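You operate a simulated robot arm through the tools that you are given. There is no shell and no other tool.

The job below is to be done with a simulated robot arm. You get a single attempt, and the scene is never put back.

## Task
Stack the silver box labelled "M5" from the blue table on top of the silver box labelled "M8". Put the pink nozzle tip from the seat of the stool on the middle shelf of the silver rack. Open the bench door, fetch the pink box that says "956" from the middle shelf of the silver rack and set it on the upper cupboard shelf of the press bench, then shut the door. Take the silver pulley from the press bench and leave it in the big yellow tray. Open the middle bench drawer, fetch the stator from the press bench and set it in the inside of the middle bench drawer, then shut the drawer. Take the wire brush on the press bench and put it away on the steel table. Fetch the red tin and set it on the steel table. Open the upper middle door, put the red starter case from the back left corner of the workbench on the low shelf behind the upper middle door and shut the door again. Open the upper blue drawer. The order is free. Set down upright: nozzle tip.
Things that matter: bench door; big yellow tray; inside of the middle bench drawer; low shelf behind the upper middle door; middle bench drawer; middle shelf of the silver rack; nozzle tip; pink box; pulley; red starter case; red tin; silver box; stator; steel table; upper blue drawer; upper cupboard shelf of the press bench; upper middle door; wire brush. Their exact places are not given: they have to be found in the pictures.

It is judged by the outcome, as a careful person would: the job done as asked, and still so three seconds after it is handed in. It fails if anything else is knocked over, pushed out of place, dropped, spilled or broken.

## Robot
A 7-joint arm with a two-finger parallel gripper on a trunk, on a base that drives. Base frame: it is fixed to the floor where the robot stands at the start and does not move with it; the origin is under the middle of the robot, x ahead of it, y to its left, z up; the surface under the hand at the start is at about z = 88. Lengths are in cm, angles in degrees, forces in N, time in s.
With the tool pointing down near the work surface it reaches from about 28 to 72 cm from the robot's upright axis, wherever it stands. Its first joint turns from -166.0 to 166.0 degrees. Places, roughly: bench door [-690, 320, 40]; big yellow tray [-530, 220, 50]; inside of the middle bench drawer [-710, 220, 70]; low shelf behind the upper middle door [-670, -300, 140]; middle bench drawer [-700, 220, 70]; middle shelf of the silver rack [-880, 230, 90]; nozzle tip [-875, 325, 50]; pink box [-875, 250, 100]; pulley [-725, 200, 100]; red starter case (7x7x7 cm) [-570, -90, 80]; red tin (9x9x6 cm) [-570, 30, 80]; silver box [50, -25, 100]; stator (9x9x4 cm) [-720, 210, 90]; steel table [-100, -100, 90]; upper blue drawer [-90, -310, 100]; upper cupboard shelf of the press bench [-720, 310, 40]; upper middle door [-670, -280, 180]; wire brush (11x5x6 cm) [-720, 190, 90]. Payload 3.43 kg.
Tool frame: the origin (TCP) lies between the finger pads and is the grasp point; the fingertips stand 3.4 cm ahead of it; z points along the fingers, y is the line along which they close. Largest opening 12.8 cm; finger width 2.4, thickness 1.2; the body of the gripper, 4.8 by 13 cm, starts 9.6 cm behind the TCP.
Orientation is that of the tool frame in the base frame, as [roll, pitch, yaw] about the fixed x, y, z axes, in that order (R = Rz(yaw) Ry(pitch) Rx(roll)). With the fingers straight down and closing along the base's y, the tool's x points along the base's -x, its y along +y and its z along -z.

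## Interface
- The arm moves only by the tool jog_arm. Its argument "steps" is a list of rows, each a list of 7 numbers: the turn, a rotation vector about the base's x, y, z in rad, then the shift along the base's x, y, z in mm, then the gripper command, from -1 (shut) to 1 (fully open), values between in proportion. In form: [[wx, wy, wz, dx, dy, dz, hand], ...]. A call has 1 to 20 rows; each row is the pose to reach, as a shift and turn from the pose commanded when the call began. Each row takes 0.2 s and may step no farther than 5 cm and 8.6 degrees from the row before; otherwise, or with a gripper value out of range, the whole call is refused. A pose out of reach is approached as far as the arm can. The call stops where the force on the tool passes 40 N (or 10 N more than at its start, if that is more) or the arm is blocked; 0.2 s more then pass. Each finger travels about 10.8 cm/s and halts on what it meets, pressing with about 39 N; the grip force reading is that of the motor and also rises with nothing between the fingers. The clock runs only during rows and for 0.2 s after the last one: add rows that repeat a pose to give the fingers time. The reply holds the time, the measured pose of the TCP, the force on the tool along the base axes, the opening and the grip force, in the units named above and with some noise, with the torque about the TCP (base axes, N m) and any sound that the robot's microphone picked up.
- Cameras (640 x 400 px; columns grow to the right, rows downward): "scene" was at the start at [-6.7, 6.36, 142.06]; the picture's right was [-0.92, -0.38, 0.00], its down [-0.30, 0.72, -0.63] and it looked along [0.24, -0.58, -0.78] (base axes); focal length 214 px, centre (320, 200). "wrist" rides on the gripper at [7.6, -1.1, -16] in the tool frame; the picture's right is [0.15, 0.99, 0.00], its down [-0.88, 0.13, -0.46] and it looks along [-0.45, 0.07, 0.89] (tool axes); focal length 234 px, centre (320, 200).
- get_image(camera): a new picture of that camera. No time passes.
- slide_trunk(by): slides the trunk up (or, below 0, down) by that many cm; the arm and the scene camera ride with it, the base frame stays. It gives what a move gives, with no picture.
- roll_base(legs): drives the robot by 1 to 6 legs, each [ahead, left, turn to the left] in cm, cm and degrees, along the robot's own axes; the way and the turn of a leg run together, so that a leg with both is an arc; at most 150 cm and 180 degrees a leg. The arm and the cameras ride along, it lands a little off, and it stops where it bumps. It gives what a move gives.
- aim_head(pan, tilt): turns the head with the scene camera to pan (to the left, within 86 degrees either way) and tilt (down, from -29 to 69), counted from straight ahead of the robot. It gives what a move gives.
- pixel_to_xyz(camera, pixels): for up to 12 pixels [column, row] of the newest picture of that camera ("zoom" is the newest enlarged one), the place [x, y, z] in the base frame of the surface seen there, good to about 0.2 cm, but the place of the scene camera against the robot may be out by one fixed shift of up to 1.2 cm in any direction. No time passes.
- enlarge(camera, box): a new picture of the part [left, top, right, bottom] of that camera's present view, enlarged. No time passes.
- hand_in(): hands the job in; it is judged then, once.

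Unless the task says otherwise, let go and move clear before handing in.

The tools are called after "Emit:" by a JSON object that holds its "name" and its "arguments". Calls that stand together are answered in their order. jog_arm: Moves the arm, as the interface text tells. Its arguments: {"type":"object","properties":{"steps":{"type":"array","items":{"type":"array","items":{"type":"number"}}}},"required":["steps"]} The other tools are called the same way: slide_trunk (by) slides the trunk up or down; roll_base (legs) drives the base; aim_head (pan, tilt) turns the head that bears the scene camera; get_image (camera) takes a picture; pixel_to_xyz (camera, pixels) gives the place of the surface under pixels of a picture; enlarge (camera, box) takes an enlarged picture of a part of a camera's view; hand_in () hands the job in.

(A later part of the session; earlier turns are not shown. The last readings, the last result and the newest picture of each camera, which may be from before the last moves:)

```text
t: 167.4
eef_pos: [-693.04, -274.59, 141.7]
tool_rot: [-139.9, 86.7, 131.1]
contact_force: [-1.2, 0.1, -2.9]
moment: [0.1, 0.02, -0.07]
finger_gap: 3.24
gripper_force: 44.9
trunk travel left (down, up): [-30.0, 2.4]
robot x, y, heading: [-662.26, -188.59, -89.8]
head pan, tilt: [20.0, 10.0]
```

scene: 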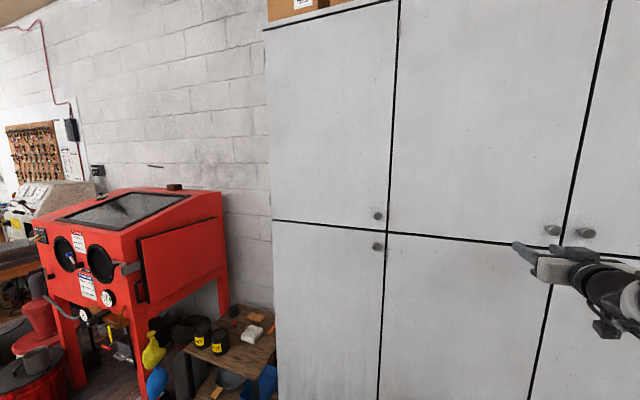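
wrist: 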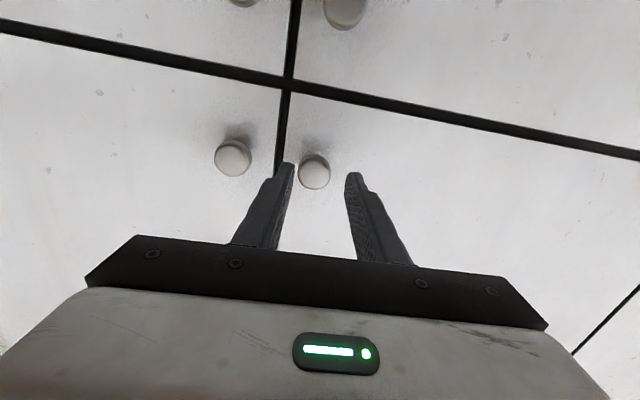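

The knob is gripped at 3.24 cm. I'll pull along the arc about the hinge at (-642.8,-279.5), turning the hand with the door, first to 10°.

Emit:
{"name": "jog_arm", "arguments": {"steps": [[0, 0, -0.022, 1, 11, 0, -1], [0, 0, -0.0436, 2.6, 21.9, 0, -1], [0, 0, -0.0654, 4.2, 32.7, 0, -1], [0, 0, -0.0873, 6.2, 43.6, 0, -1], [0, 0, -0.1309, 10.7, 65.2, 0, -1], [0, 0, -0.1745, 16.1, 86.5, 0, -1], [0, 0, -0.1745, 16.1, 86.5, 0, -1]]}}

Emit:
{"name": "get_image", "arguments": {"camera": "wrist"}}

```text
t: 169.0
eef_pos: [-691.57, -265.92, 141.75]
tool_rot: [-140.2, 86.8, 120.8]
contact_force: [-4.9, 0.2, -5.6]
moment: [0.25, 0.04, -0.15]
finger_gap: 3.23
gripper_force: 45.1
trunk travel left (down, up): [-30.0, 2.4]
robot x, y, heading: [-662.55, -188.6, -90.0]
head pan, tilt: [20.0, 10.0]
```

```text
taken
```

wrist: 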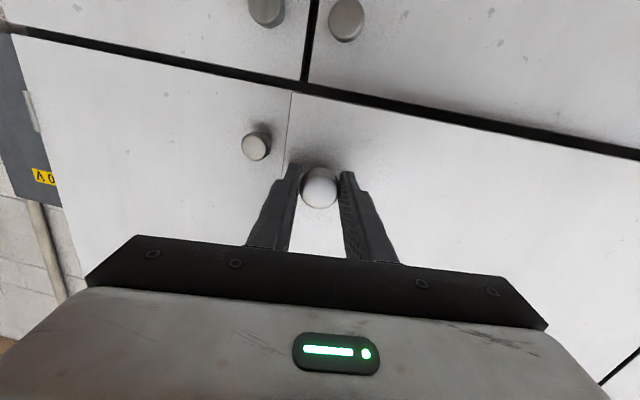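

The door follows freely. I'll carry on along the arc to 40°.

Emit:
{"name": "jog_arm", "arguments": {"steps": [[0, 0, -0.0436, 6.4, 21.1, 0, -1], [0, 0, -0.0873, 13.7, 41.9, 0, -1], [0, 0, -0.1309, 21.9, 62.3, 0, -1], [0, 0, -0.1745, 31.0, 82.4, 0, -1], [0, 0, -0.2182, 40.9, 102.0, 0, -1], [0, 0, -0.2618, 51.7, 121.2, 0, -1], [0, 0, -0.3054, 63.3, 139.9, 0, -1], [0, 0, -0.349, 75.7, 158.1, 0, -1], [0, 0, -0.3927, 88.9, 175.8, 0, -1], [0, 0, -0.4363, 102.9, 192.8, 0, -1], [0, 0, -0.48, 117.5, 209.2, 0, -1], [0, 0, -0.5236, 132.9, 225.0, 0, -1], [0, 0, -0.5236, 132.9, 225.0, 0, -1]]}}

Emit:
{"name": "get_image", "arguments": {"camera": "wrist"}}

Emit:
{"name": "get_image", "arguments": {"camera": "scene"}}

```text
t: 171.8
eef_pos: [-678.38, -243.15, 141.92]
tool_rot: [-141.3, 86.8, 89.8]
contact_force: [-13.7, 11.5, -2.5]
moment: [0.03, 0.05, -0.32]
finger_gap: 3.22
gripper_force: 45.1
trunk travel left (down, up): [-30.0, 2.4]
robot x, y, heading: [-662.5, -188.62, -89.8]
head pan, tilt: [20.0, 10.0]
```

```text
taken
```

wrist: 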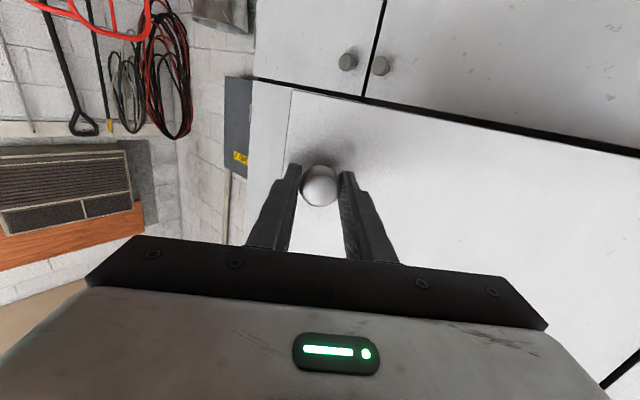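

```text
taken
```

scene: 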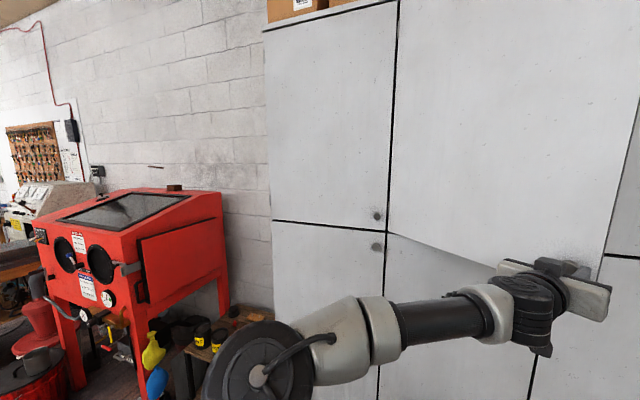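

The door is at about 40°. The forces suggest the hinge is at about (-642.8,-278.8), so I'll continue with a corrected arc to 60° and watch the reach.

Emit:
{"name": "jog_arm", "arguments": {"steps": [[0, 0, -0.0436, 14.5, 16.8, 0, -1], [0, 0, -0.0873, 29.7, 32.7, 0, -1], [0, 0, -0.1309, 47, 46.4, 0, -1], [0, 0, -0.1745, 64.6, 59.4, 0, -1], [0, 0, -0.2182, 83, 71.5, 0, -1], [0, 0, -0.2618, 101.7, 82.9, 0, -1], [0, 0, -0.3054, 121, 93.5, 0, -1], [0, 0, -0.349, 140.8, 103.2, 0, -1], [0, 0, -0.349, 140.8, 103.2, 0, -1]]}}

Emit:
{"name": "get_image", "arguments": {"camera": "scene"}}

```text
t: 173.8
eef_pos: [-663.97, -233.08, 141.96]
tool_rot: [-139.5, 86.8, 71.5]
contact_force: [-1.8, 4.9, -1.7]
moment: [0.02, 0.25, 0.12]
finger_gap: 3.25
gripper_force: 45.0
trunk travel left (down, up): [-30.0, 2.4]
robot x, y, heading: [-662.35, -188.29, -90.0]
head pan, tilt: [20.0, 10.0]
```

```text
taken
```

scene: 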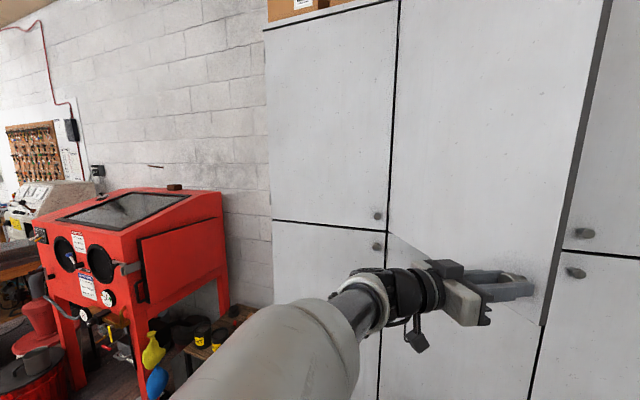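

Forces are low and the arm still reaches. I'll carry on to about 75°.

Emit:
{"name": "jog_arm", "arguments": {"steps": [[0, 0, -0.0436, 20.2, 8.7, 0, -1], [0, 0, -0.0873, 40.7, 16.8, 0, -1], [0, 0, -0.1309, 61.5, 23.6, 0, -1], [0, 0, -0.1745, 82.6, 29.9, 0, -1], [0, 0, -0.2182, 104, 34.9, 0, -1], [0, 0, -0.2618, 125.6, 39.3, 0, -1], [0, 0, -0.2618, 125.6, 39.3, 0, -1]]}}

Emit:
{"name": "get_image", "arguments": {"camera": "scene"}}

```text
t: 175.4
eef_pos: [-651.41, -229.07, 142.08]
tool_rot: [-140.2, 86.9, 55.7]
contact_force: [-2.6, 11.2, -7.1]
moment: [-0.15, 0.25, -0.36]
finger_gap: 3.25
gripper_force: 44.9
trunk travel left (down, up): [-30.0, 2.4]
robot x, y, heading: [-662.17, -188.63, -89.5]
head pan, tilt: [20.0, 10.0]
```

```text
taken
```

scene: 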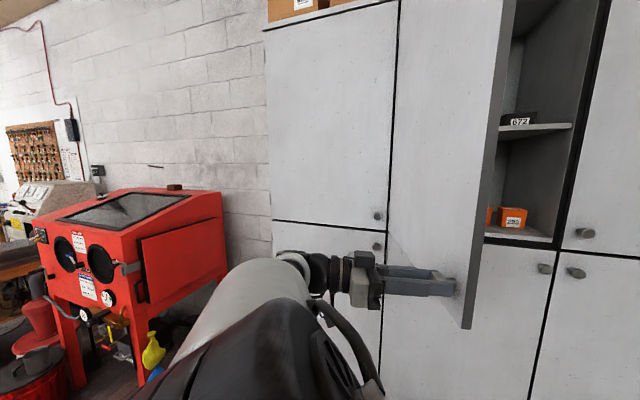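

The door is at 75° and the shelves are visible, with an orange box on the low one. I'll push on to 90°.

Emit:
{"name": "jog_arm", "arguments": {"steps": [[0, 0, -0.0436, 21.8, 3.5, 0, -1], [0, 0, -0.0873, 43.6, 5.7, 0, -1], [0, 0, -0.1309, 65.5, 7.0, 0, -1], [0, 0, -0.1745, 87.5, 7.6, 0, -1], [0, 0, -0.2182, 109.5, 7.0, 0, -1], [0, 0, -0.2618, 131.4, 5.5, 0, -1], [0, 0, -0.2618, 131.4, 5.5, 0, -1]]}}

Emit:
{"name": "get_image", "arguments": {"camera": "scene"}}

```text
t: 177.0
eef_pos: [-638.17, -228.46, 141.98]
tool_rot: [-138.9, 87.0, 42.2]
contact_force: [-0.4, 16.3, -5.8]
moment: [0.13, 0.9, -0.3]
finger_gap: 3.23
gripper_force: 45.0
trunk travel left (down, up): [-30.0, 2.4]
robot x, y, heading: [-662.42, -188.54, -89.9]
head pan, tilt: [20.0, 10.0]
```

```text
taken
```

scene: 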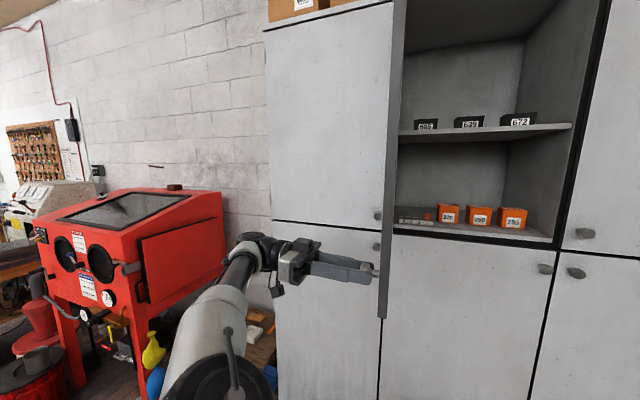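

The door stands at 90° and the low shelf shows three orange boxes and a small grey item. I'll release the knob and back straight off it.

Emit:
{"name": "jog_arm", "arguments": {"steps": [[0, 0, 0, 0, 0, 0, -0.6], [0, 0, 0, 0, 0, 0, -0.2], [0, 0, 0, 0, 0, 0, -0.2], [0, 0, 0, 20, 0, 0, -0.2], [0, 0, 0, 45, 0, 0, -0.2], [0, 0, 0, 75, 0, 0, -0.2], [0, 0, 0, 75, 0, 0, -0.2]]}}

Emit:
{"name": "get_image", "arguments": {"camera": "scene"}}

```text
t: 178.6
eef_pos: [-635.84, -227.94, 141.35]
tool_rot: [-138.2, 86.8, 43.0]
contact_force: [0.5, 0.5, -0.7]
moment: [-0.02, -0.02, -0.05]
finger_gap: 5.1
gripper_force: 0.0
out of reach, approached as far as the arm can: row 5, 6, 7
trunk travel left (down, up): [-30.0, 2.4]
robot x, y, heading: [-662.71, -188.5, -89.8]
head pan, tilt: [20.0, 10.0]
```

```text
taken
```

scene: 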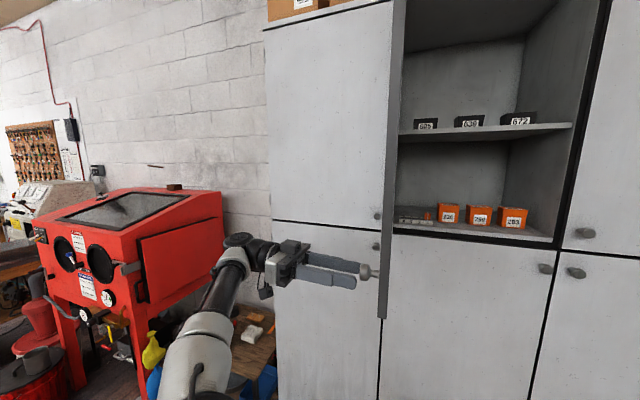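

The arm is at its reach limit and the fingertips are still beside the knob. I'll back off by strafing the base left (+x).

Emit:
{"name": "roll_base", "arguments": {"legs": [[0, 12, 0]]}}

Emit:
{"name": "pixel_to_xyz", "arguments": {"camera": "scene", "pixels": [[450, 210], [480, 213], [512, 218], [412, 218], [545, 235], [480, 232], [430, 228], [440, 190], [510, 120], [530, 185], [570, 125], [400, 130]]}}

```text
t: 180.4
eef_pos: [-623.76, -227.91, 141.41]
tool_rot: [-138.4, 86.8, 42.8]
contact_force: [-0.6, -0.4, 0.7]
moment: [-0.02, -0.01, 0.01]
finger_gap: 5.1
gripper_force: 0.0
trunk travel left (down, up): [-30.0, 2.4]
robot x, y, heading: [-650.56, -188.39, -90.2]
head pan, tilt: [20.0, 10.0]
```

```text
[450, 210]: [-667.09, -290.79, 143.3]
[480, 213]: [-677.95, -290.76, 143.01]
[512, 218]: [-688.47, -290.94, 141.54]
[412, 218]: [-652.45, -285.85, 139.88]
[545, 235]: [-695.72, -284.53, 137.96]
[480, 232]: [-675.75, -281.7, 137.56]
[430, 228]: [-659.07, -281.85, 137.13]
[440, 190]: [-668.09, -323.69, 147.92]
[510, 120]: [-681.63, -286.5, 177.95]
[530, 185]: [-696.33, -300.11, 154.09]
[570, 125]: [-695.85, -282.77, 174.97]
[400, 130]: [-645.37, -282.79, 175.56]
```

The hand is clear of the knob now. I'll back the base 15 cm away from the cabinet before folding the arm, so nothing touches the open door.

Emit:
{"name": "roll_base", "arguments": {"legs": [[-15, 0, 0]]}}

Emit:
{"name": "jog_arm", "arguments": {"steps": [[0, 0, 0.13, 3, 0, 0, -0.2], [0, 0, 0.26, 6, -5, 0, -0.2], [0, 0, 0.39, 6, -10, 0, -0.2], [0, 0, 0.52, 6, -15, 0, -0.2], [0, 0, 0.65, 3, -20, 0, -0.2], [0, 0, 0.78, 0, -25, 0, -0.2], [0, 0, 0.91, -20, -28, 0, -0.2], [0, 0, 1.04, -50, -30, 0, -0.2], [0, 0, 1.17, -80, -30, 0, -0.2], [0, 0, 1.3, -110, -30, 0, -0.2], [0, 0, 1.43, -140, -30, 0, -0.2], [0, 0, 1.57, -170, -30, 0, -0.2], [0, 0, 1.57, -170, -30, 0, -0.2]]}}

Emit:
{"name": "get_image", "arguments": {"camera": "scene"}}

```text
t: 181.8
eef_pos: [-623.82, -212.69, 141.38]
tool_rot: [-138.7, 86.8, 42.5]
contact_force: [-0.6, 1.3, -0.2]
moment: [0.01, 0.0, 0.0]
finger_gap: 5.13
gripper_force: 0.2
trunk travel left (down, up): [-30.0, 2.4]
robot x, y, heading: [-650.4, -173.53, -90.0]
head pan, tilt: [20.0, 10.0]
```

```text
t: 184.6
eef_pos: [-640.42, -216.53, 142.27]
tool_rot: [-138.2, 86.7, 132.9]
contact_force: [0.0, -1.3, -0.5]
moment: [0.01, 0.01, 0.02]
finger_gap: 5.11
gripper_force: 0.1
out of reach, approached as far as the arm can: row 12, 13
trunk travel left (down, up): [-30.0, 2.4]
robot x, y, heading: [-650.37, -173.41, -89.6]
head pan, tilt: [20.0, 10.0]
```

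```text
taken
```

scene: 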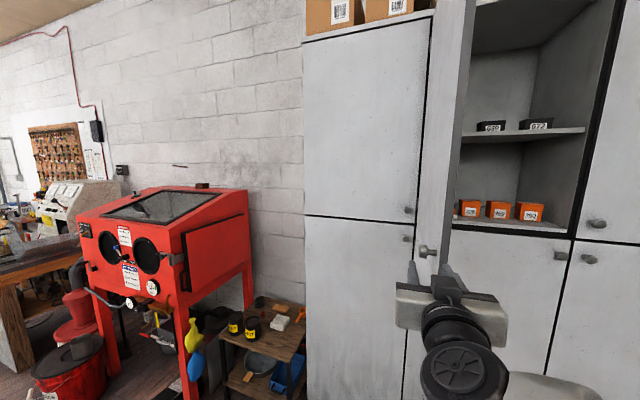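

The hand points at the cabinet again, just short of the door's edge. I'll tilt it back down while drawing it away from the door.

Emit:
{"name": "jog_arm", "arguments": {"steps": [[0.0, 0, 0, 0, 10, 0, -0.2], [0.13, 0, 0, 0, 20, 0, -0.2], [0.26, 0, 0, 0, 20, 0, -0.2], [0.39, 0, 0, 0, 20, 0, -0.2], [0.52, 0, 0, 0, 20, 0, -0.2], [0.65, 0, 0, 0, 20, 0, -0.2], [0.78, 0, 0, 0, 20, 0, -0.2], [0.91, 0, 0, 0, 20, 0, -0.2], [1.04, 0, 0, 0, 20, 0, -0.2], [1.17, 0, 0, 0, 20, 0, -0.2], [1.3, 0, 0, 0, 20, 0, -0.2], [1.43, 0, 0, 0, 20, 0, -0.2], [1.55, 0, 0, 0, 20, 0, -0.2], [1.55, 0, 0, 0, 20, 0, -0.2]]}}

Emit:
{"name": "aim_head", "arguments": {"pan": 86, "tilt": 25}}

Emit:
{"name": "get_image", "arguments": {"camera": "scene"}}

```text
t: 187.6
eef_pos: [-640.36, -214.51, 142.43]
tool_rot: [178.8, -1.2, 92.1]
contact_force: [0.6, -0.1, 0.3]
moment: [-0.02, 0.02, 0.01]
finger_gap: 5.11
gripper_force: 0.1
out of reach, approached as far as the arm can: row 1
trunk travel left (down, up): [-30.0, 2.4]
robot x, y, heading: [-650.69, -173.29, -89.9]
head pan, tilt: [20.0, 10.0]
```

```text
t: 189.0
eef_pos: [-640.41, -214.7, 142.31]
tool_rot: [178.9, -1.1, 92.1]
contact_force: [0.0, 0.5, 0.0]
moment: [0.0, -0.01, -0.02]
finger_gap: 5.14
gripper_force: 0.1
trunk travel left (down, up): [-30.0, 2.4]
robot x, y, heading: [-650.34, -173.77, -89.9]
head pan, tilt: [85.9, 25.0]
```

```text
taken
```

scene: 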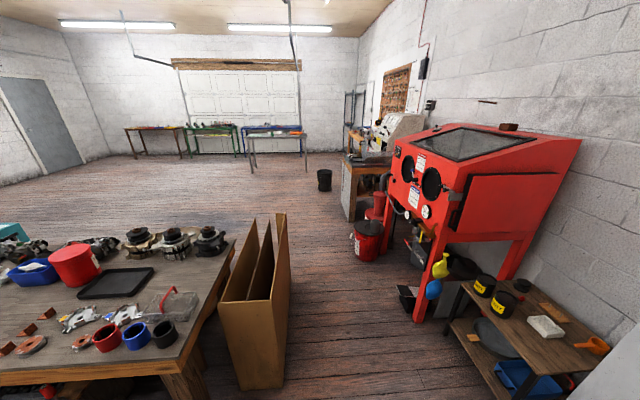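

Looking back in +x, I see the workbench with several red things: a red cylinder at (75,265), and a red ring or cup at (107,338). I'll zoom in and measure.

Emit:
{"name": "enlarge", "arguments": {"camera": "scene", "box": [0, 210, 250, 390]}}

```text
2.22 times, centred on (125, 300) of scene
```

zoom: 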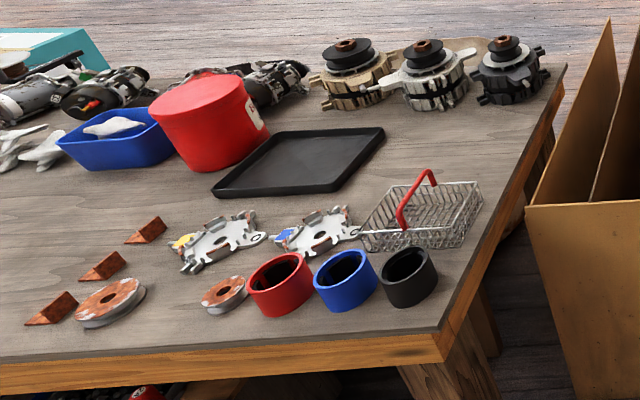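

Emit:
{"name": "pixel_to_xyz", "arguments": {"camera": "zoom", "pixels": [[280, 300], [345, 290], [408, 288], [210, 90], [285, 260], [265, 290], [445, 345], [565, 65], [300, 170], [420, 210], [110, 300], [225, 295]]}}

```text
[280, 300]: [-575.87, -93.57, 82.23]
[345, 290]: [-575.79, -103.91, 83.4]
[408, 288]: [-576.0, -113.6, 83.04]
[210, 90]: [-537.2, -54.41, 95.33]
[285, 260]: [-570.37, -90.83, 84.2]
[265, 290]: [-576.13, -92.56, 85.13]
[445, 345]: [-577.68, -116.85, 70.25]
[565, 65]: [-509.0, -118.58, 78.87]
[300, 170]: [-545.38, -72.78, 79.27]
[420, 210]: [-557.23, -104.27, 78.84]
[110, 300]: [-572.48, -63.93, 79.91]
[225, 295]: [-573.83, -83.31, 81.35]
```

The red starter case is the hollow red cylinder at about (-572,-91), standing between an orange-brown disc and the blue cup. The larger red pot at (-537,-54) is something else. I'll turn to face the bench from behind and move towards it.

Emit:
{"name": "roll_base", "arguments": {"legs": [[0, 0, 90]]}}

Emit:
{"name": "slide_trunk", "arguments": {"by": -12}}

Emit:
{"name": "aim_head", "arguments": {"pan": 50, "tilt": 35}}

Emit:
{"name": "get_image", "arguments": {"camera": "scene"}}

```text
t: 193.3
eef_pos: [-609.53, -163.35, 142.45]
tool_rot: [178.7, -1.1, -178.0]
contact_force: [-0.1, 0.0, -0.7]
moment: [0.0, -0.01, -0.01]
finger_gap: 5.11
gripper_force: 0.1
trunk travel left (down, up): [-30.0, 2.4]
robot x, y, heading: [-650.45, -173.38, -0.0]
head pan, tilt: [85.9, 25.0]
```

```text
t: 194.8
eef_pos: [-609.52, -163.47, 130.47]
tool_rot: [178.8, -1.1, -178.0]
contact_force: [0.5, 0.0, -0.7]
moment: [0.02, 0.01, 0.0]
finger_gap: 5.13
gripper_force: 0.0
trunk travel left (down, up): [-18.0, 14.4]
robot x, y, heading: [-650.75, -173.19, 0.3]
head pan, tilt: [85.9, 25.0]
```

```text
t: 195.8
eef_pos: [-609.63, -163.4, 130.34]
tool_rot: [178.7, -1.0, -178.0]
contact_force: [-0.5, -0.1, 0.0]
moment: [0.02, 0.01, 0.03]
finger_gap: 5.12
gripper_force: 0.1
trunk travel left (down, up): [-18.0, 14.4]
robot x, y, heading: [-650.43, -173.52, -0.0]
head pan, tilt: [50.0, 35.0]
```

```text
taken
```

scene: 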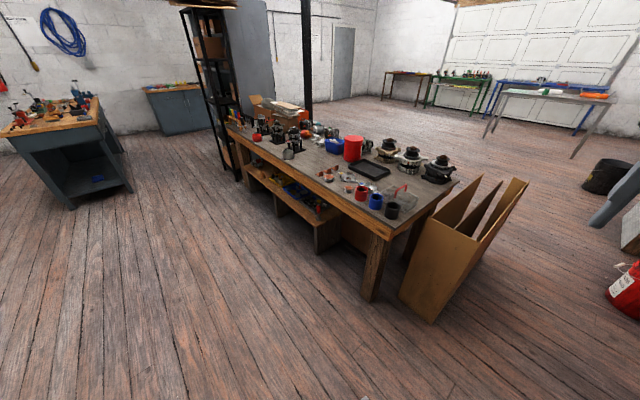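

The floor behind the workbench is clear. I'll strafe left to y≈-92 and move a bit closer.

Emit:
{"name": "roll_base", "arguments": {"legs": [[0, 81, 0], [22, 0, 0]]}}

Emit:
{"name": "get_image", "arguments": {"camera": "wrist"}}

```text
t: 205.4
eef_pos: [-588.1, -81.09, 130.45]
tool_rot: [178.8, -1.2, -177.9]
contact_force: [-0.5, 0.3, -0.4]
moment: [0.01, 0.01, 0.02]
finger_gap: 5.11
gripper_force: 0.1
trunk travel left (down, up): [-18.0, 14.4]
robot x, y, heading: [-629.2, -91.39, 0.3]
head pan, tilt: [50.0, 35.0]
```

```text
taken
```

wrist: 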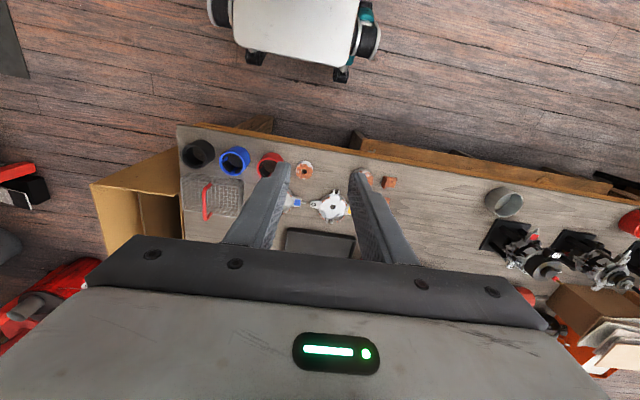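

The red case is at (268,163), next to the brown disc (304,170) and the blue cup (235,160). I'll bring the hand over it for a closer look.

Emit:
{"name": "jog_arm", "arguments": {"steps": [[0, 0, -0.02, 20, -20, -20, 0.4], [0, 0, -0.035, 40, -40, -50, 0.8], [0, 0, -0.035, 60, -60, -85, 1], [0, 0, -0.035, 80, -80, -120, 1], [0, 0, -0.035, 100, -90, -155, 1], [0, 0, -0.035, 120, -95, -190, 1], [0, 0, -0.035, 120, -95, -190, 1]]}}

Emit:
{"name": "get_image", "arguments": {"camera": "wrist"}}

```text
t: 207.0
eef_pos: [-576.02, -90.57, 111.41]
tool_rot: [178.8, -1.2, -179.9]
contact_force: [-0.4, 0.5, 0.2]
moment: [0.03, 0.03, 0.01]
finger_gap: 12.8
gripper_force: 0.0
trunk travel left (down, up): [-18.0, 14.4]
robot x, y, heading: [-629.09, -91.6, 0.1]
head pan, tilt: [50.0, 35.0]
```

```text
taken
```

wrist: 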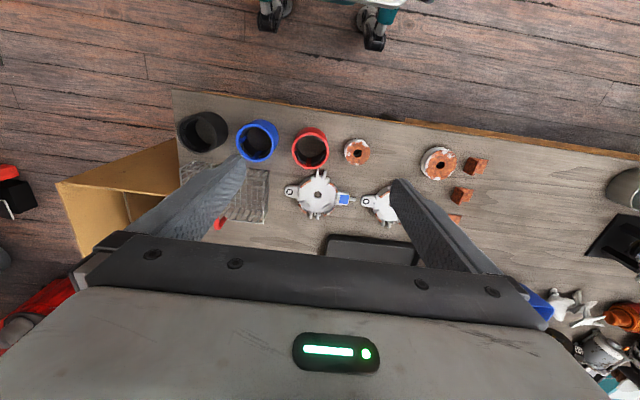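

Emit:
{"name": "enlarge", "arguments": {"camera": "wrist", "box": [220, 110, 380, 220]}}

```text
3.64 times, centred on (300, 165) of wrist
```

zoom: 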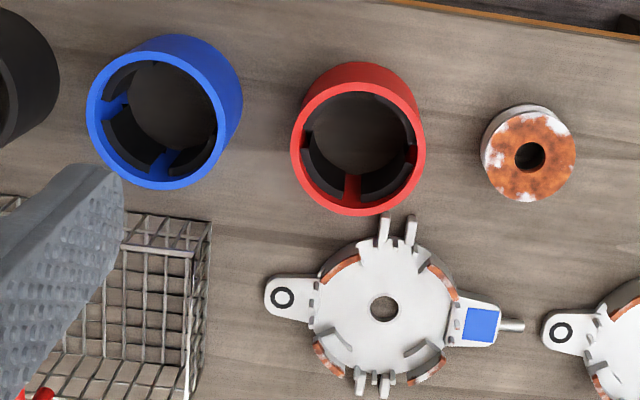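

Emit:
{"name": "pixel_to_xyz", "arguments": {"camera": "zoom", "pixels": [[297, 145], [420, 150], [358, 88], [360, 210], [360, 130], [240, 100], [485, 150], [395, 225], [325, 230], [385, 200], [240, 180], [450, 150]]}}

```text
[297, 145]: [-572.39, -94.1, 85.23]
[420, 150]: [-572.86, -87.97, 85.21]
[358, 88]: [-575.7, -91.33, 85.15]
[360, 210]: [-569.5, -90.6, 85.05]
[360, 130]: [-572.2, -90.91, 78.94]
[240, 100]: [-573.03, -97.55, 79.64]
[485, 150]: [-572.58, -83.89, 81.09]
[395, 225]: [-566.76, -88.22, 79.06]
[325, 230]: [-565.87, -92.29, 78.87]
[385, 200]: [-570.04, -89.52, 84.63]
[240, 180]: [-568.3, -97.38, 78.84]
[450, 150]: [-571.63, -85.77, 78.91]
```

The case's centre is at (-572.5,-91.0). It's about 6.5 cm across with its top at z 85.2, and there are gaps of 3 to 4 cm on both sides along y. I'll grip it with the hand tilted 40° forward, so I can set it on the cabinet shelf upright with the same tilt.

Emit:
{"name": "jog_arm", "arguments": {"steps": [[0, -0.12, 0, 0, 0, 0, 0.34], [0, -0.24, 0, 5, 0, 0, 0.34], [0, -0.36, 0, 10, -2, 0, 0.34], [0, -0.48, 0, 15, -4, 0, 0.34], [0, -0.6, 0, 20, -4, -10, 0.34], [0, -0.7, 0, 25, -4, -30, 0.34], [0, -0.7, 0, 30, -4, -60, 0.34], [0, -0.7, 0, 30, -4, -90, 0.34], [0, -0.7, 0, 30, -4, -90, 0.34]]}}

Emit:
{"name": "get_image", "arguments": {"camera": "wrist"}}

```text
t: 209.0
eef_pos: [-573.06, -90.86, 102.39]
tool_rot: [178.8, 39.0, -179.7]
contact_force: [0.5, -0.1, -0.5]
moment: [-0.04, 0.01, -0.03]
finger_gap: 8.6
gripper_force: 0.0
trunk travel left (down, up): [-18.0, 14.4]
robot x, y, heading: [-629.12, -91.16, 0.3]
head pan, tilt: [50.0, 35.0]
```

```text
taken
```

wrist: 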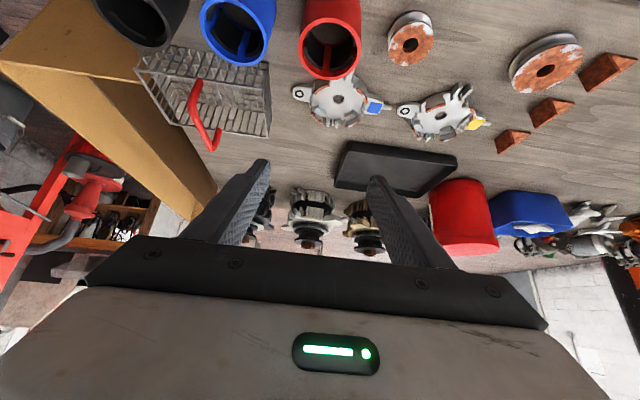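

The tilt is right and the red case is straight below at (330,35). I'll go down vertically, then close.

Emit:
{"name": "jog_arm", "arguments": {"steps": [[0, 0, 0, 0, -1, -40, 0.34], [0, 0, 0, 0, -1, -80, 0.34], [0, 0, 0, 0, -1, -110, 0.34], [0, 0, 0, 0, -1, -135, 0.34], [0, 0, 0, 0, -1, -155, 0.34], [0, 0, 0, 0, -1, -172, 0.34], [0, 0, 0, 0, -1, -184, 0.34], [0, 0, 0, 0, -1, -190, 0.34], [0, 0, 0, 0, -1, -190, 0.34]]}}

Emit:
{"name": "get_image", "arguments": {"camera": "wrist"}}

```text
t: 211.0
eef_pos: [-573.03, -91.07, 83.36]
tool_rot: [178.9, 39.1, -179.8]
contact_force: [-0.4, -0.1, 0.8]
moment: [0.0, 0.0, 0.03]
finger_gap: 8.6
gripper_force: 0.1
trunk travel left (down, up): [-18.0, 14.4]
robot x, y, heading: [-629.15, -91.82, 0.0]
head pan, tilt: [50.0, 35.0]
```

```text
taken
```

wrist: 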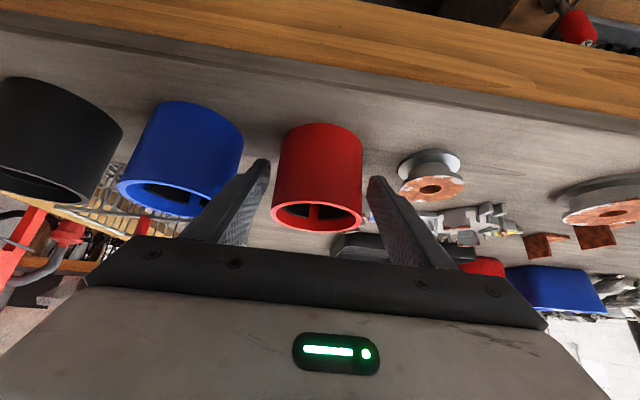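

The red case is centred between the fingers and nothing else is touched. I'll close on it, then lift slowly.

Emit:
{"name": "jog_arm", "arguments": {"steps": [[0, 0, 0, 0, 0, 0, 0.2], [0, 0, 0, 0, 0, 0, 0], [0, 0, 0, 0, 0, 0, -0.3], [0, 0, 0, 0, 0, 0, -1], [0, 0, 0, 0, 0, 0, -1], [0, 0, 0, 0, 0, 0, -1], [0, 0, 0, 0, 0, 2, -1], [0, 0, 0, 0, 0, 5, -1], [0, 0, 0, 0, 0, 10, -1], [0, 0, 0, 0, 0, 18, -1], [0, 0, 0, 0, 0, 26, -1], [0, 0, 0, 0, 0, 34, -1], [0, 0, 0, 0, 0, 34, -1]]}}

Emit:
{"name": "get_image", "arguments": {"camera": "wrist"}}

```text
t: 213.8
eef_pos: [-573.23, -91.09, 86.83]
tool_rot: [178.9, 39.0, -179.9]
contact_force: [-0.5, -1.1, -6.9]
moment: [-0.07, 0.04, 0.03]
finger_gap: 6.72
gripper_force: 39.6
trunk travel left (down, up): [-18.0, 14.4]
robot x, y, heading: [-628.89, -91.3, 0.3]
head pan, tilt: [50.0, 35.0]
```

```text
taken
```

wrist: 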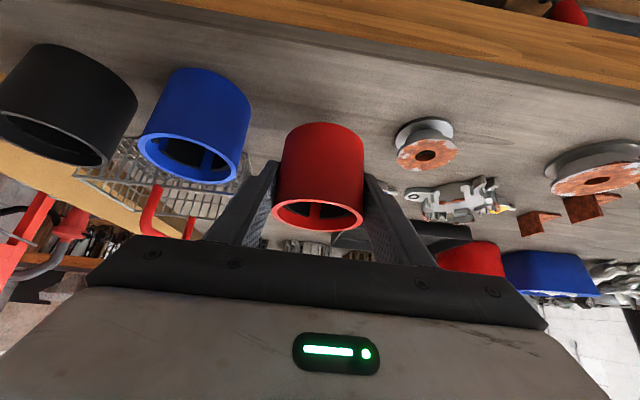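

It's held with about 7 N of weight. I'll lift it gently above everything and draw it back.

Emit:
{"name": "jog_arm", "arguments": {"steps": [[0, 0, 0, 0, 0, 6, -1], [0, 0, 0, 0, 0, 16, -1], [0, 0, 0, 0, 0, 28, -1], [0, 0, 0, 0, 0, 42, -1], [0, 0, 0, 0, 0, 58, -1], [0, 0, 0, 0, 0, 74, -1], [0, 0, 0, 0, 0, 90, -1], [0, 0, 0, 0, 0, 106, -1], [0, 0, 0, 0, 0, 122, -1], [0, 0, 0, -5, 0, 138, -1], [0, 0, 0, -15, 0, 154, -1], [0, 0, 0, -28, 0, 170, -1], [0, 0, 0, -40, 0, 185, -1], [0, 0, 0, -52, 0, 198, -1], [0, 0, 0, -64, 0, 210, -1], [0, 0, 0, -74, 0, 220, -1], [0, 0, 0, -80, 0, 226, -1], [0, 0, 0, -80, 0, 226, -1]]}}

```text
t: 217.6
eef_pos: [-581.06, -91.0, 109.43]
tool_rot: [178.9, 38.9, -179.9]
contact_force: [0.1, -0.4, -6.4]
moment: [0.04, 0.07, -0.02]
finger_gap: 6.72
gripper_force: 39.2
trunk travel left (down, up): [-18.0, 14.4]
robot x, y, heading: [-629.27, -91.25, -0.2]
head pan, tilt: [50.0, 35.0]
```

The case is held firmly. I'll back away from the bench, turn to face the cabinet and line up at x≈-674.

Emit:
{"name": "roll_base", "arguments": {"legs": [[-25, 0, 0], [0, 0, -90], [0, -20, 0]]}}

```text
t: 225.4
eef_pos: [-673.09, -139.84, 109.45]
tool_rot: [178.8, 39.0, 91.1]
contact_force: [-0.3, 0.7, -6.9]
moment: [0.06, 0.04, -0.02]
finger_gap: 6.7
gripper_force: 39.3
trunk travel left (down, up): [-18.0, 14.4]
robot x, y, heading: [-673.59, -91.73, -89.1]
head pan, tilt: [50.0, 35.0]
```

I'm lined up and the case is still held. I'll drive towards the cabinet, stopping well before the open door, and raise the trunk.

Emit:
{"name": "roll_base", "arguments": {"legs": [[85, 0, -0.9]]}}

Emit:
{"name": "slide_trunk", "arguments": {"by": 14}}

Emit:
{"name": "aim_head", "arguments": {"pan": 10, "tilt": 15}}

Emit:
{"name": "get_image", "arguments": {"camera": "scene"}}

Emit:
{"name": "get_image", "arguments": {"camera": "wrist"}}

```text
t: 229.9
eef_pos: [-673.22, -224.58, 109.34]
tool_rot: [178.9, 39.1, 90.0]
contact_force: [-0.3, 0.0, -7.1]
moment: [0.05, 0.0, -0.02]
finger_gap: 6.74
gripper_force: 38.8
trunk travel left (down, up): [-18.0, 14.4]
robot x, y, heading: [-673.28, -176.53, -90.1]
head pan, tilt: [50.0, 35.0]
```

```text
t: 231.6
eef_pos: [-673.1, -224.42, 123.35]
tool_rot: [178.9, 38.9, 89.9]
contact_force: [0.2, -0.8, -5.8]
moment: [0.06, 0.01, 0.01]
finger_gap: 6.71
gripper_force: 38.8
trunk travel left (down, up): [-32.0, 0.4]
robot x, y, heading: [-672.98, -176.33, -90.1]
head pan, tilt: [50.0, 35.0]
```

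```text
t: 232.7
eef_pos: [-673.13, -224.52, 123.4]
tool_rot: [178.9, 38.9, 90.0]
contact_force: [0.6, 1.1, -6.6]
moment: [0.07, -0.05, -0.01]
finger_gap: 6.74
gripper_force: 39.0
trunk travel left (down, up): [-32.0, 0.4]
robot x, y, heading: [-673.49, -176.43, -90.2]
head pan, tilt: [10.0, 15.0]
```

```text
taken
```

scene: 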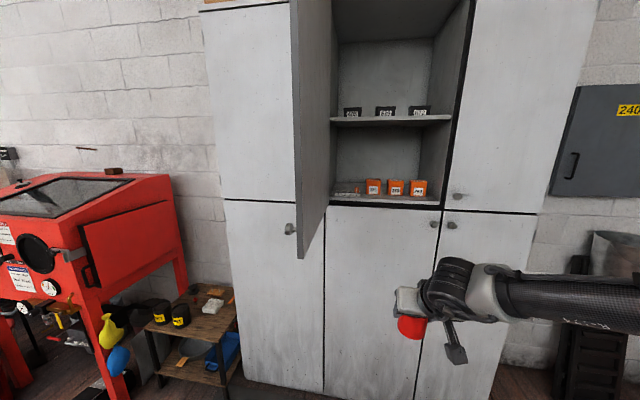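

```text
taken
```

wrist: 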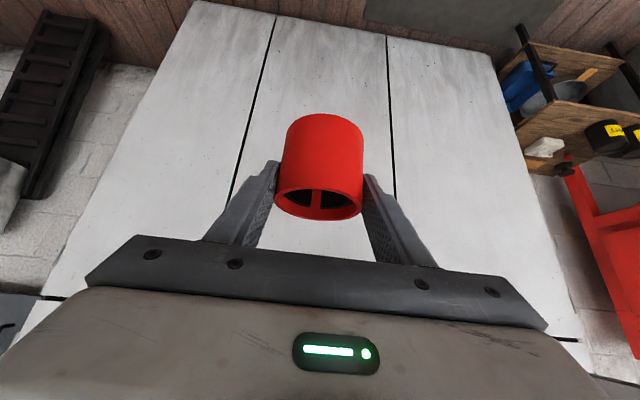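

The shelf layout is visible at (390,190). I'll zoom in to choose a free spot.

Emit:
{"name": "enlarge", "arguments": {"camera": "scene", "box": [310, 100, 470, 220]}}

```text
3.33 times, centred on (390, 160) of scene
```

zoom: 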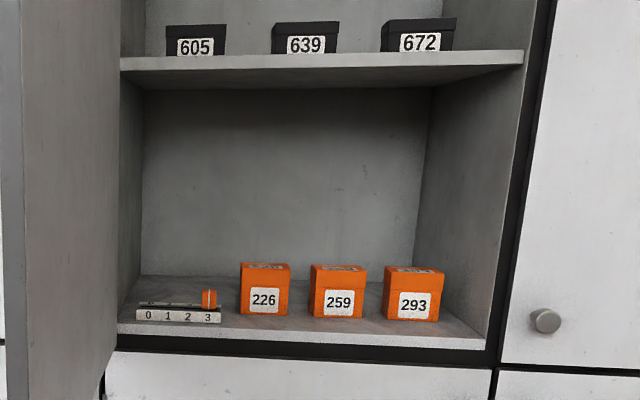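

Emit:
{"name": "pixel_to_xyz", "arguments": {"camera": "zoom", "pixels": [[242, 315], [287, 316], [312, 318], [362, 318], [384, 318], [438, 321], [265, 335], [400, 342], [265, 266], [178, 318], [480, 345], [415, 270]]}}

Emit:
{"name": "pixel_to_xyz", "arguments": {"camera": "zoom", "pixels": [[190, 280], [320, 262], [340, 272], [440, 285], [300, 285], [375, 290], [10, 200], [60, 200], [120, 325], [320, 60], [470, 330], [455, 310]]}}

```text
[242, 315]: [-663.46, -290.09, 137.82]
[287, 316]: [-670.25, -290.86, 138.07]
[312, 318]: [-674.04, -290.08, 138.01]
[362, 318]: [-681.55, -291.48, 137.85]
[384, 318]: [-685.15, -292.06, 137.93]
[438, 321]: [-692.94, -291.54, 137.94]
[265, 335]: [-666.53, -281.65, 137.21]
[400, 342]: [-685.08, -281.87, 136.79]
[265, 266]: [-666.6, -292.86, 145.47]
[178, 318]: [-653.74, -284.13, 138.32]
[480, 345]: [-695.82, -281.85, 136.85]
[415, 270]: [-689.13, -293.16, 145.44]
```

```text
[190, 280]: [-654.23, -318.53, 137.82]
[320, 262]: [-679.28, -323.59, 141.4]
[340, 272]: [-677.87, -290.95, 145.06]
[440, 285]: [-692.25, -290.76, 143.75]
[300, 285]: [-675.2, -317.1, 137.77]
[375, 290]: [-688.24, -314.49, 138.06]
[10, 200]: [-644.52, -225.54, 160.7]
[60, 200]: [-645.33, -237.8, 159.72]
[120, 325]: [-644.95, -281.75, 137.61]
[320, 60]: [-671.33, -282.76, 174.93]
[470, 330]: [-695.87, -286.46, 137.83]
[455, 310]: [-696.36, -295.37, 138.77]
```

There's a free strip in front of the orange boxes, and I can use the gap between 226 and 259 at x≈-672 for extra clearance at the back. I'll drive 34 cm closer and raise the case in front of the opening.

Emit:
{"name": "roll_base", "arguments": {"legs": [[34, 0, 0]]}}

Emit:
{"name": "jog_arm", "arguments": {"steps": [[0, 0, 0, 0, 0, 8, -1], [0, 0, 0, 0, 0, 20, -1], [0, 0, 0, 0, 0, 35, -1], [0, 0, 0, 0, 0, 52, -1], [0, 0, 0, 0, 0, 70, -1], [0, 0, 0, 0, 0, 90, -1], [0, 0, 0, 0, 0, 110, -1], [0, 0, 0, 0, 0, 130, -1], [0, 0, 0, 0, 0, 150, -1], [0, 0, 0, 0, 0, 170, -1], [0, 0, 0, 0, 0, 190, -1], [0, 0, 0, 0, 0, 210, -1], [0, 0, 0, 0, 0, 230, -1], [0, 0, 0, 0, 0, 245, -1], [0, 0, 0, 0, 0, 255, -1], [0, 0, 0, 0, 0, 260, -1], [0, 0, 0, 0, 0, 260, -1]]}}

Emit:
{"name": "get_image", "arguments": {"camera": "wrist"}}

```text
t: 234.9
eef_pos: [-673.34, -259.0, 123.27]
tool_rot: [178.8, 38.9, 90.0]
contact_force: [0.6, 0.2, -7.5]
moment: [0.05, 0.01, 0.01]
finger_gap: 6.75
gripper_force: 38.9
trunk travel left (down, up): [-32.0, 0.4]
robot x, y, heading: [-673.08, -210.55, -90.1]
head pan, tilt: [10.0, 15.0]
```

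```text
t: 238.5
eef_pos: [-673.37, -258.97, 149.35]
tool_rot: [178.9, 38.9, 89.9]
contact_force: [-0.4, 0.3, -6.9]
moment: [0.04, -0.04, -0.01]
finger_gap: 6.74
gripper_force: 39.0
trunk travel left (down, up): [-32.0, 0.4]
robot x, y, heading: [-673.41, -210.78, -90.0]
head pan, tilt: [10.0, 15.0]
```

```text
taken
```

wrist: 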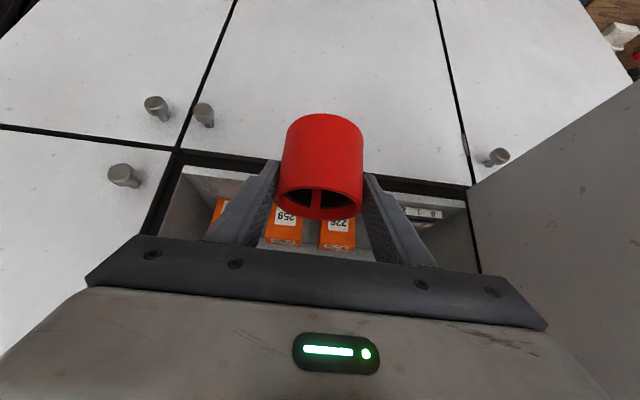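

The wrist camera sees boxes 259 and 226 behind the case. I'll measure the shelf edge and the box fronts accurately.

Emit:
{"name": "enlarge", "arguments": {"camera": "wrist", "box": [170, 140, 470, 280]}}

```text
2.13 times, centred on (320, 210) of wrist
```

zoom: 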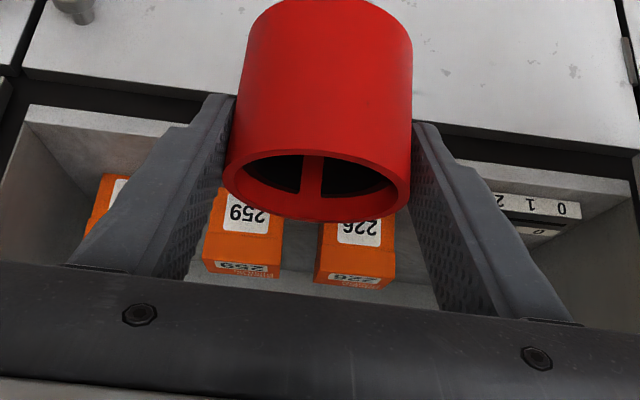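

Emit:
{"name": "pixel_to_xyz", "arguments": {"camera": "zoom", "pixels": [[210, 255], [282, 263], [320, 268], [393, 278], [260, 225], [360, 235], [90, 118], [150, 125], [570, 185], [545, 205], [120, 190], [590, 230]]}}

Emit:
{"name": "pixel_to_xyz", "arguments": {"camera": "zoom", "pixels": [[230, 190], [405, 195], [320, 215], [320, 20], [300, 285], [315, 150], [560, 170], [110, 160]]}}

```text
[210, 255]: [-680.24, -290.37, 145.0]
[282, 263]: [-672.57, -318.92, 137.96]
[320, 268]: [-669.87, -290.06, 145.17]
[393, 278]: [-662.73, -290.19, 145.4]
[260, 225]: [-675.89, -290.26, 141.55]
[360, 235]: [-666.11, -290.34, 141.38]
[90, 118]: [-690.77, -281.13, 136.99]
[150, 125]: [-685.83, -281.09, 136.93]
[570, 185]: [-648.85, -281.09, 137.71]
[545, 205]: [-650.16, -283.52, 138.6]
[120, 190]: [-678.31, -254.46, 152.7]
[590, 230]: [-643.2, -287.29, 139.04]
```

```text
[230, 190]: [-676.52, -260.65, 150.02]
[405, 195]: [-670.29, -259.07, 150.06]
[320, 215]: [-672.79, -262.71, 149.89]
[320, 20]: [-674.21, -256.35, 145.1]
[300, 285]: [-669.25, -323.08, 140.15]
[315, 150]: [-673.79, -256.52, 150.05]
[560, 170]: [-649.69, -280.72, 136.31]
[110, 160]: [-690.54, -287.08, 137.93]
```

By the wrist camera, the box fronts are at y=-290.3, the shelf edge at -281.1 and the shelf at z=138.0. The held case's centre is 0.6 cm ahead of the TCP and its bottom about 5.6 cm below. I'll move in to centre it at about (-671.5,-286).

Emit:
{"name": "jog_arm", "arguments": {"steps": [[0, 0, 0, 4, -15, 0, -1], [0, 0, 0, 8, -38, 0, -1], [0, 0, 0, 12, -62, 0, -1], [0, 0, 0, 16, -88, 0, -1], [0, 0, 0, 19, -114, 0, -1], [0, 0, 0, 19, -140, 0, -1], [0, 0, 0, 19, -166, 0, -1], [0, 0, 0, 19, -192, 0, -1], [0, 0, 0, 19, -216, 0, -1], [0, 0, 0, 19, -238, 0, -1], [0, 0, 0, 19, -254, 0, -1], [0, 0, 0, 19, -262, 0, -1], [0, 0, 0, 19, -262, 0, -1]]}}

Emit:
{"name": "get_image", "arguments": {"camera": "wrist"}}

```text
t: 241.3
eef_pos: [-671.36, -284.25, 149.32]
tool_rot: [178.8, 38.9, 89.8]
contact_force: [-1.0, 0.3, -6.4]
moment: [0.04, 0.04, 0.0]
finger_gap: 6.74
gripper_force: 38.6
out of reach, approached as far as the arm can: row 12, 13
trunk travel left (down, up): [-32.0, 0.4]
robot x, y, heading: [-673.39, -210.93, -90.0]
head pan, tilt: [10.0, 15.0]
```

```text
taken
```

wrist: 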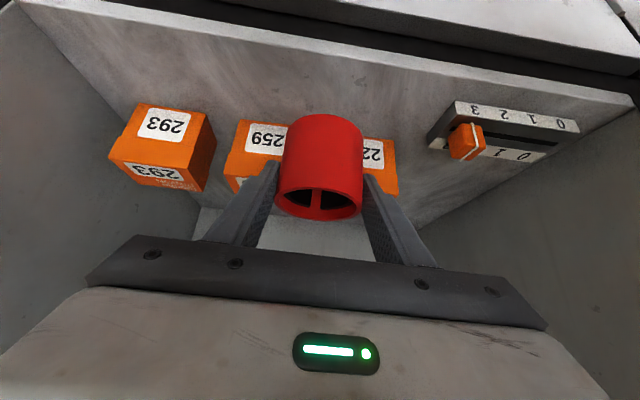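

The arm is just at its reach limit, 1 cm short. I'll drive the base 2 cm forward while the case is still well above the shelf.

Emit:
{"name": "roll_base", "arguments": {"legs": [[2, 0, 0]]}}

Emit:
{"name": "get_image", "arguments": {"camera": "wrist"}}

```text
t: 242.1
eef_pos: [-671.34, -286.38, 149.35]
tool_rot: [178.9, 38.8, 89.9]
contact_force: [0.8, -1.0, -7.6]
moment: [0.12, 0.02, 0.01]
finger_gap: 6.71
gripper_force: 38.8
trunk travel left (down, up): [-32.0, 0.4]
robot x, y, heading: [-673.36, -213.22, -90.1]
head pan, tilt: [10.0, 15.0]
```

```text
taken
```

wrist: 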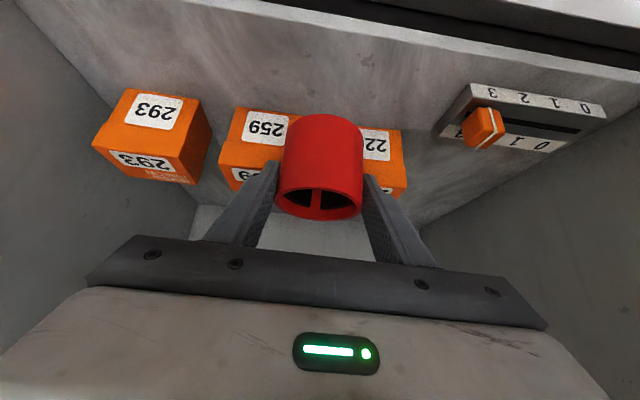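

The TCP is now at y -286.4, so I'll bring it back about 1 cm. First I'll check the geometry with the wrist camera.

Emit:
{"name": "pixel_to_xyz", "arguments": {"camera": "wrist", "pixels": [[318, 178], [318, 214], [280, 200], [362, 200], [240, 140], [395, 160], [318, 118], [270, 60], [500, 150]]}}

```text
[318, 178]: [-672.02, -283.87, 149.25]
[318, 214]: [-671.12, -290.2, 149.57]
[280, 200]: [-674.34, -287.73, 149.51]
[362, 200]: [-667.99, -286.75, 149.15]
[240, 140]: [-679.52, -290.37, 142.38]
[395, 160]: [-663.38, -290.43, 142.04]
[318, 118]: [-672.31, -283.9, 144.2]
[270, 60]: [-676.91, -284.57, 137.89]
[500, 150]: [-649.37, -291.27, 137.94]
```

The ring spans y -283.9..-290.2 with its bottom about 5.6 cm above the shelf. I'll shift back 1 cm and lower it most of the way.

Emit:
{"name": "jog_arm", "arguments": {"steps": [[0, 0, 0, 0, 5, 0, -1], [0, 0, 0, 0, 10.5, -5, -1], [0, 0, 0, 0, 10.5, -14, -1], [0, 0, 0, 0, 10.5, -24, -1], [0, 0, 0, 0, 10.5, -34, -1], [0, 0, 0, 0, 10.5, -42, -1], [0, 0, 0, 0, 10.5, -48, -1], [0, 0, 0, 0, 10.5, -48, -1]]}}

Emit:
{"name": "get_image", "arguments": {"camera": "wrist"}}

```text
t: 243.9
eef_pos: [-671.37, -285.28, 144.49]
tool_rot: [178.8, 38.9, 89.8]
contact_force: [-0.2, -0.1, -6.6]
moment: [0.07, 0.02, 0.02]
finger_gap: 6.74
gripper_force: 39.1
trunk travel left (down, up): [-32.0, 0.4]
robot x, y, heading: [-673.07, -213.04, -90.1]
head pan, tilt: [10.0, 15.0]
```

```text
taken
```

wrist: 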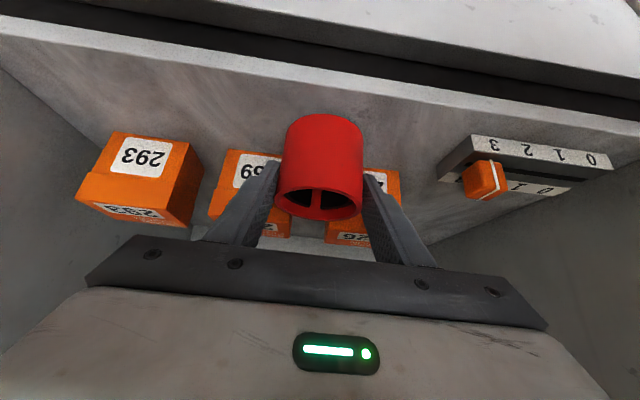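

It's just above the shelf and clear of the boxes. I'll lower in small steps until contact.

Emit:
{"name": "jog_arm", "arguments": {"steps": [[0, 0, 0, 0, 0, -3, -1], [0, 0, 0, 0, 0, -5, -1], [0, 0, 0, 0, 0, -7, -1], [0, 0, 0, 0, 0, -7, -1]]}}

```text
t: 244.9
eef_pos: [-671.56, -285.24, 143.76]
tool_rot: [178.8, 38.9, 89.8]
contact_force: [0.2, 0.3, -6.9]
moment: [0.06, -0.02, 0.03]
finger_gap: 6.72
gripper_force: 39.2
trunk travel left (down, up): [-32.0, 0.4]
robot x, y, heading: [-673.3, -212.98, -90.1]
head pan, tilt: [10.0, 15.0]
```

Emit:
{"name": "jog_arm", "arguments": {"steps": [[0, 0, 0, 0, 0, -1.5, -1], [0, 0, 0, 0, 0, -3, -1], [0, 0, 0, 0, 0, -3, -1]]}}

```text
t: 245.7
eef_pos: [-671.46, -285.27, 143.62]
tool_rot: [178.8, 39.0, 89.9]
contact_force: [0.6, -1.3, -2.9]
moment: [-0.11, 0.03, 0.04]
finger_gap: 6.73
gripper_force: 39.5
trunk travel left (down, up): [-32.0, 0.4]
robot x, y, heading: [-673.17, -212.91, -89.9]
head pan, tilt: [10.0, 15.0]
```

The weight is partly on the shelf. I'll lower another 1.5 mm, release, and withdraw straight back and up.

Emit:
{"name": "jog_arm", "arguments": {"steps": [[0, 0, 0, 0, 0, -1.5, -1], [0, 0, 0, 0, 0, -1.5, -0.2], [0, 0, 0, 0, 0, -1.5, 0.2], [0, 0, 0, 0, 0, -1.5, 0.34], [0, 0, 0, 0, 0, -1.5, 0.34]]}}

Emit:
{"name": "get_image", "arguments": {"camera": "wrist"}}

```text
t: 246.9
eef_pos: [-671.44, -285.3, 143.41]
tool_rot: [178.9, 38.9, 89.9]
contact_force: [0.2, -0.2, 0.0]
moment: [0.01, 0.02, -0.01]
finger_gap: 8.55
gripper_force: 0.1
trunk travel left (down, up): [-32.0, 0.4]
robot x, y, heading: [-673.43, -212.48, -90.2]
head pan, tilt: [10.0, 15.0]
```

```text
taken
```

wrist: 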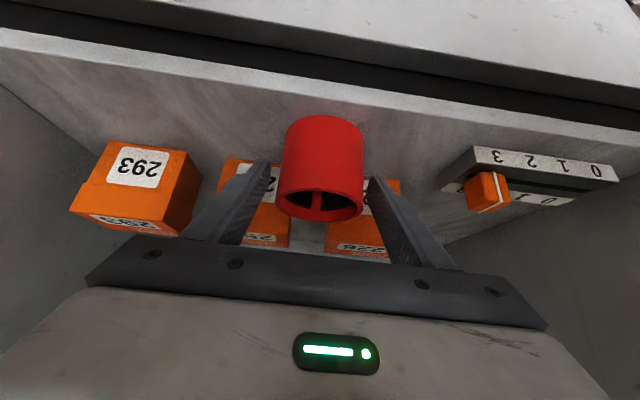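

The case stands on the shelf. I'll withdraw along the hand's own axis, up and back.

Emit:
{"name": "jog_arm", "arguments": {"steps": [[0, 0, 0, 0, 6, 8, 0.34], [0, 0, 0, 0, 16, 20, 0.34], [0, 0, 0, 0, 32, 40, 0.34], [0, 0, 0, 0, 54, 66, 0.34], [0, 0, 0, 0, 90, 80, 0.34], [0, 0, 0, 0, 130, 80, 0.34], [0, 0, 0, 0, 175, 80, 0.34], [0, 0, 0, 0, 220, 80, 0.34], [0, 0, 0, 0, 250, 80, 0.34], [0, 0, 0, 0, 250, 80, 0.34]]}}

Emit:
{"name": "get_image", "arguments": {"camera": "wrist"}}

Emit:
{"name": "get_image", "arguments": {"camera": "scene"}}

```text
t: 249.1
eef_pos: [-671.52, -260.22, 151.43]
tool_rot: [178.9, 38.8, 89.9]
contact_force: [0.0, -0.3, 0.4]
moment: [-0.01, 0.0, 0.01]
finger_gap: 8.58
gripper_force: 0.1
trunk travel left (down, up): [-32.0, 0.4]
robot x, y, heading: [-673.42, -212.7, -90.0]
head pan, tilt: [10.0, 15.0]
```

```text
taken
```

wrist: 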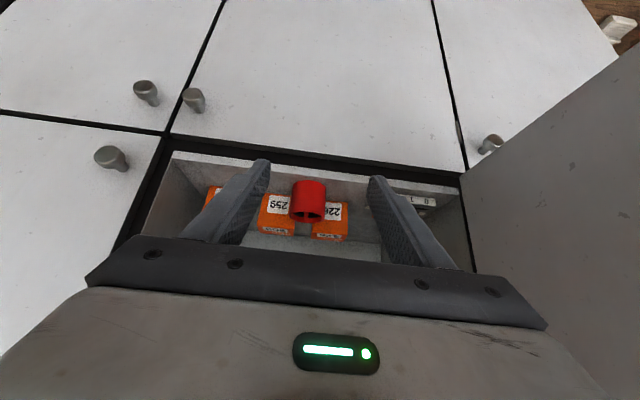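

```text
taken
```

scene: 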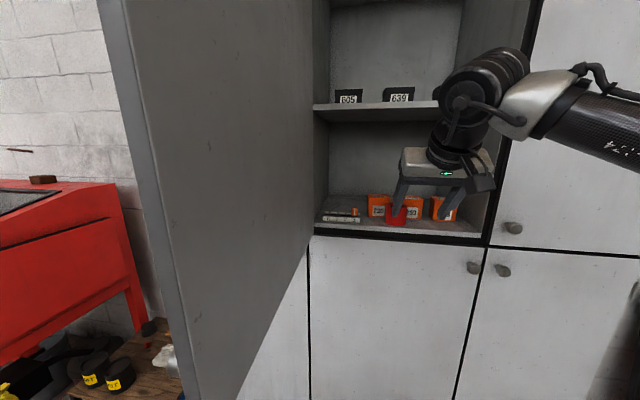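

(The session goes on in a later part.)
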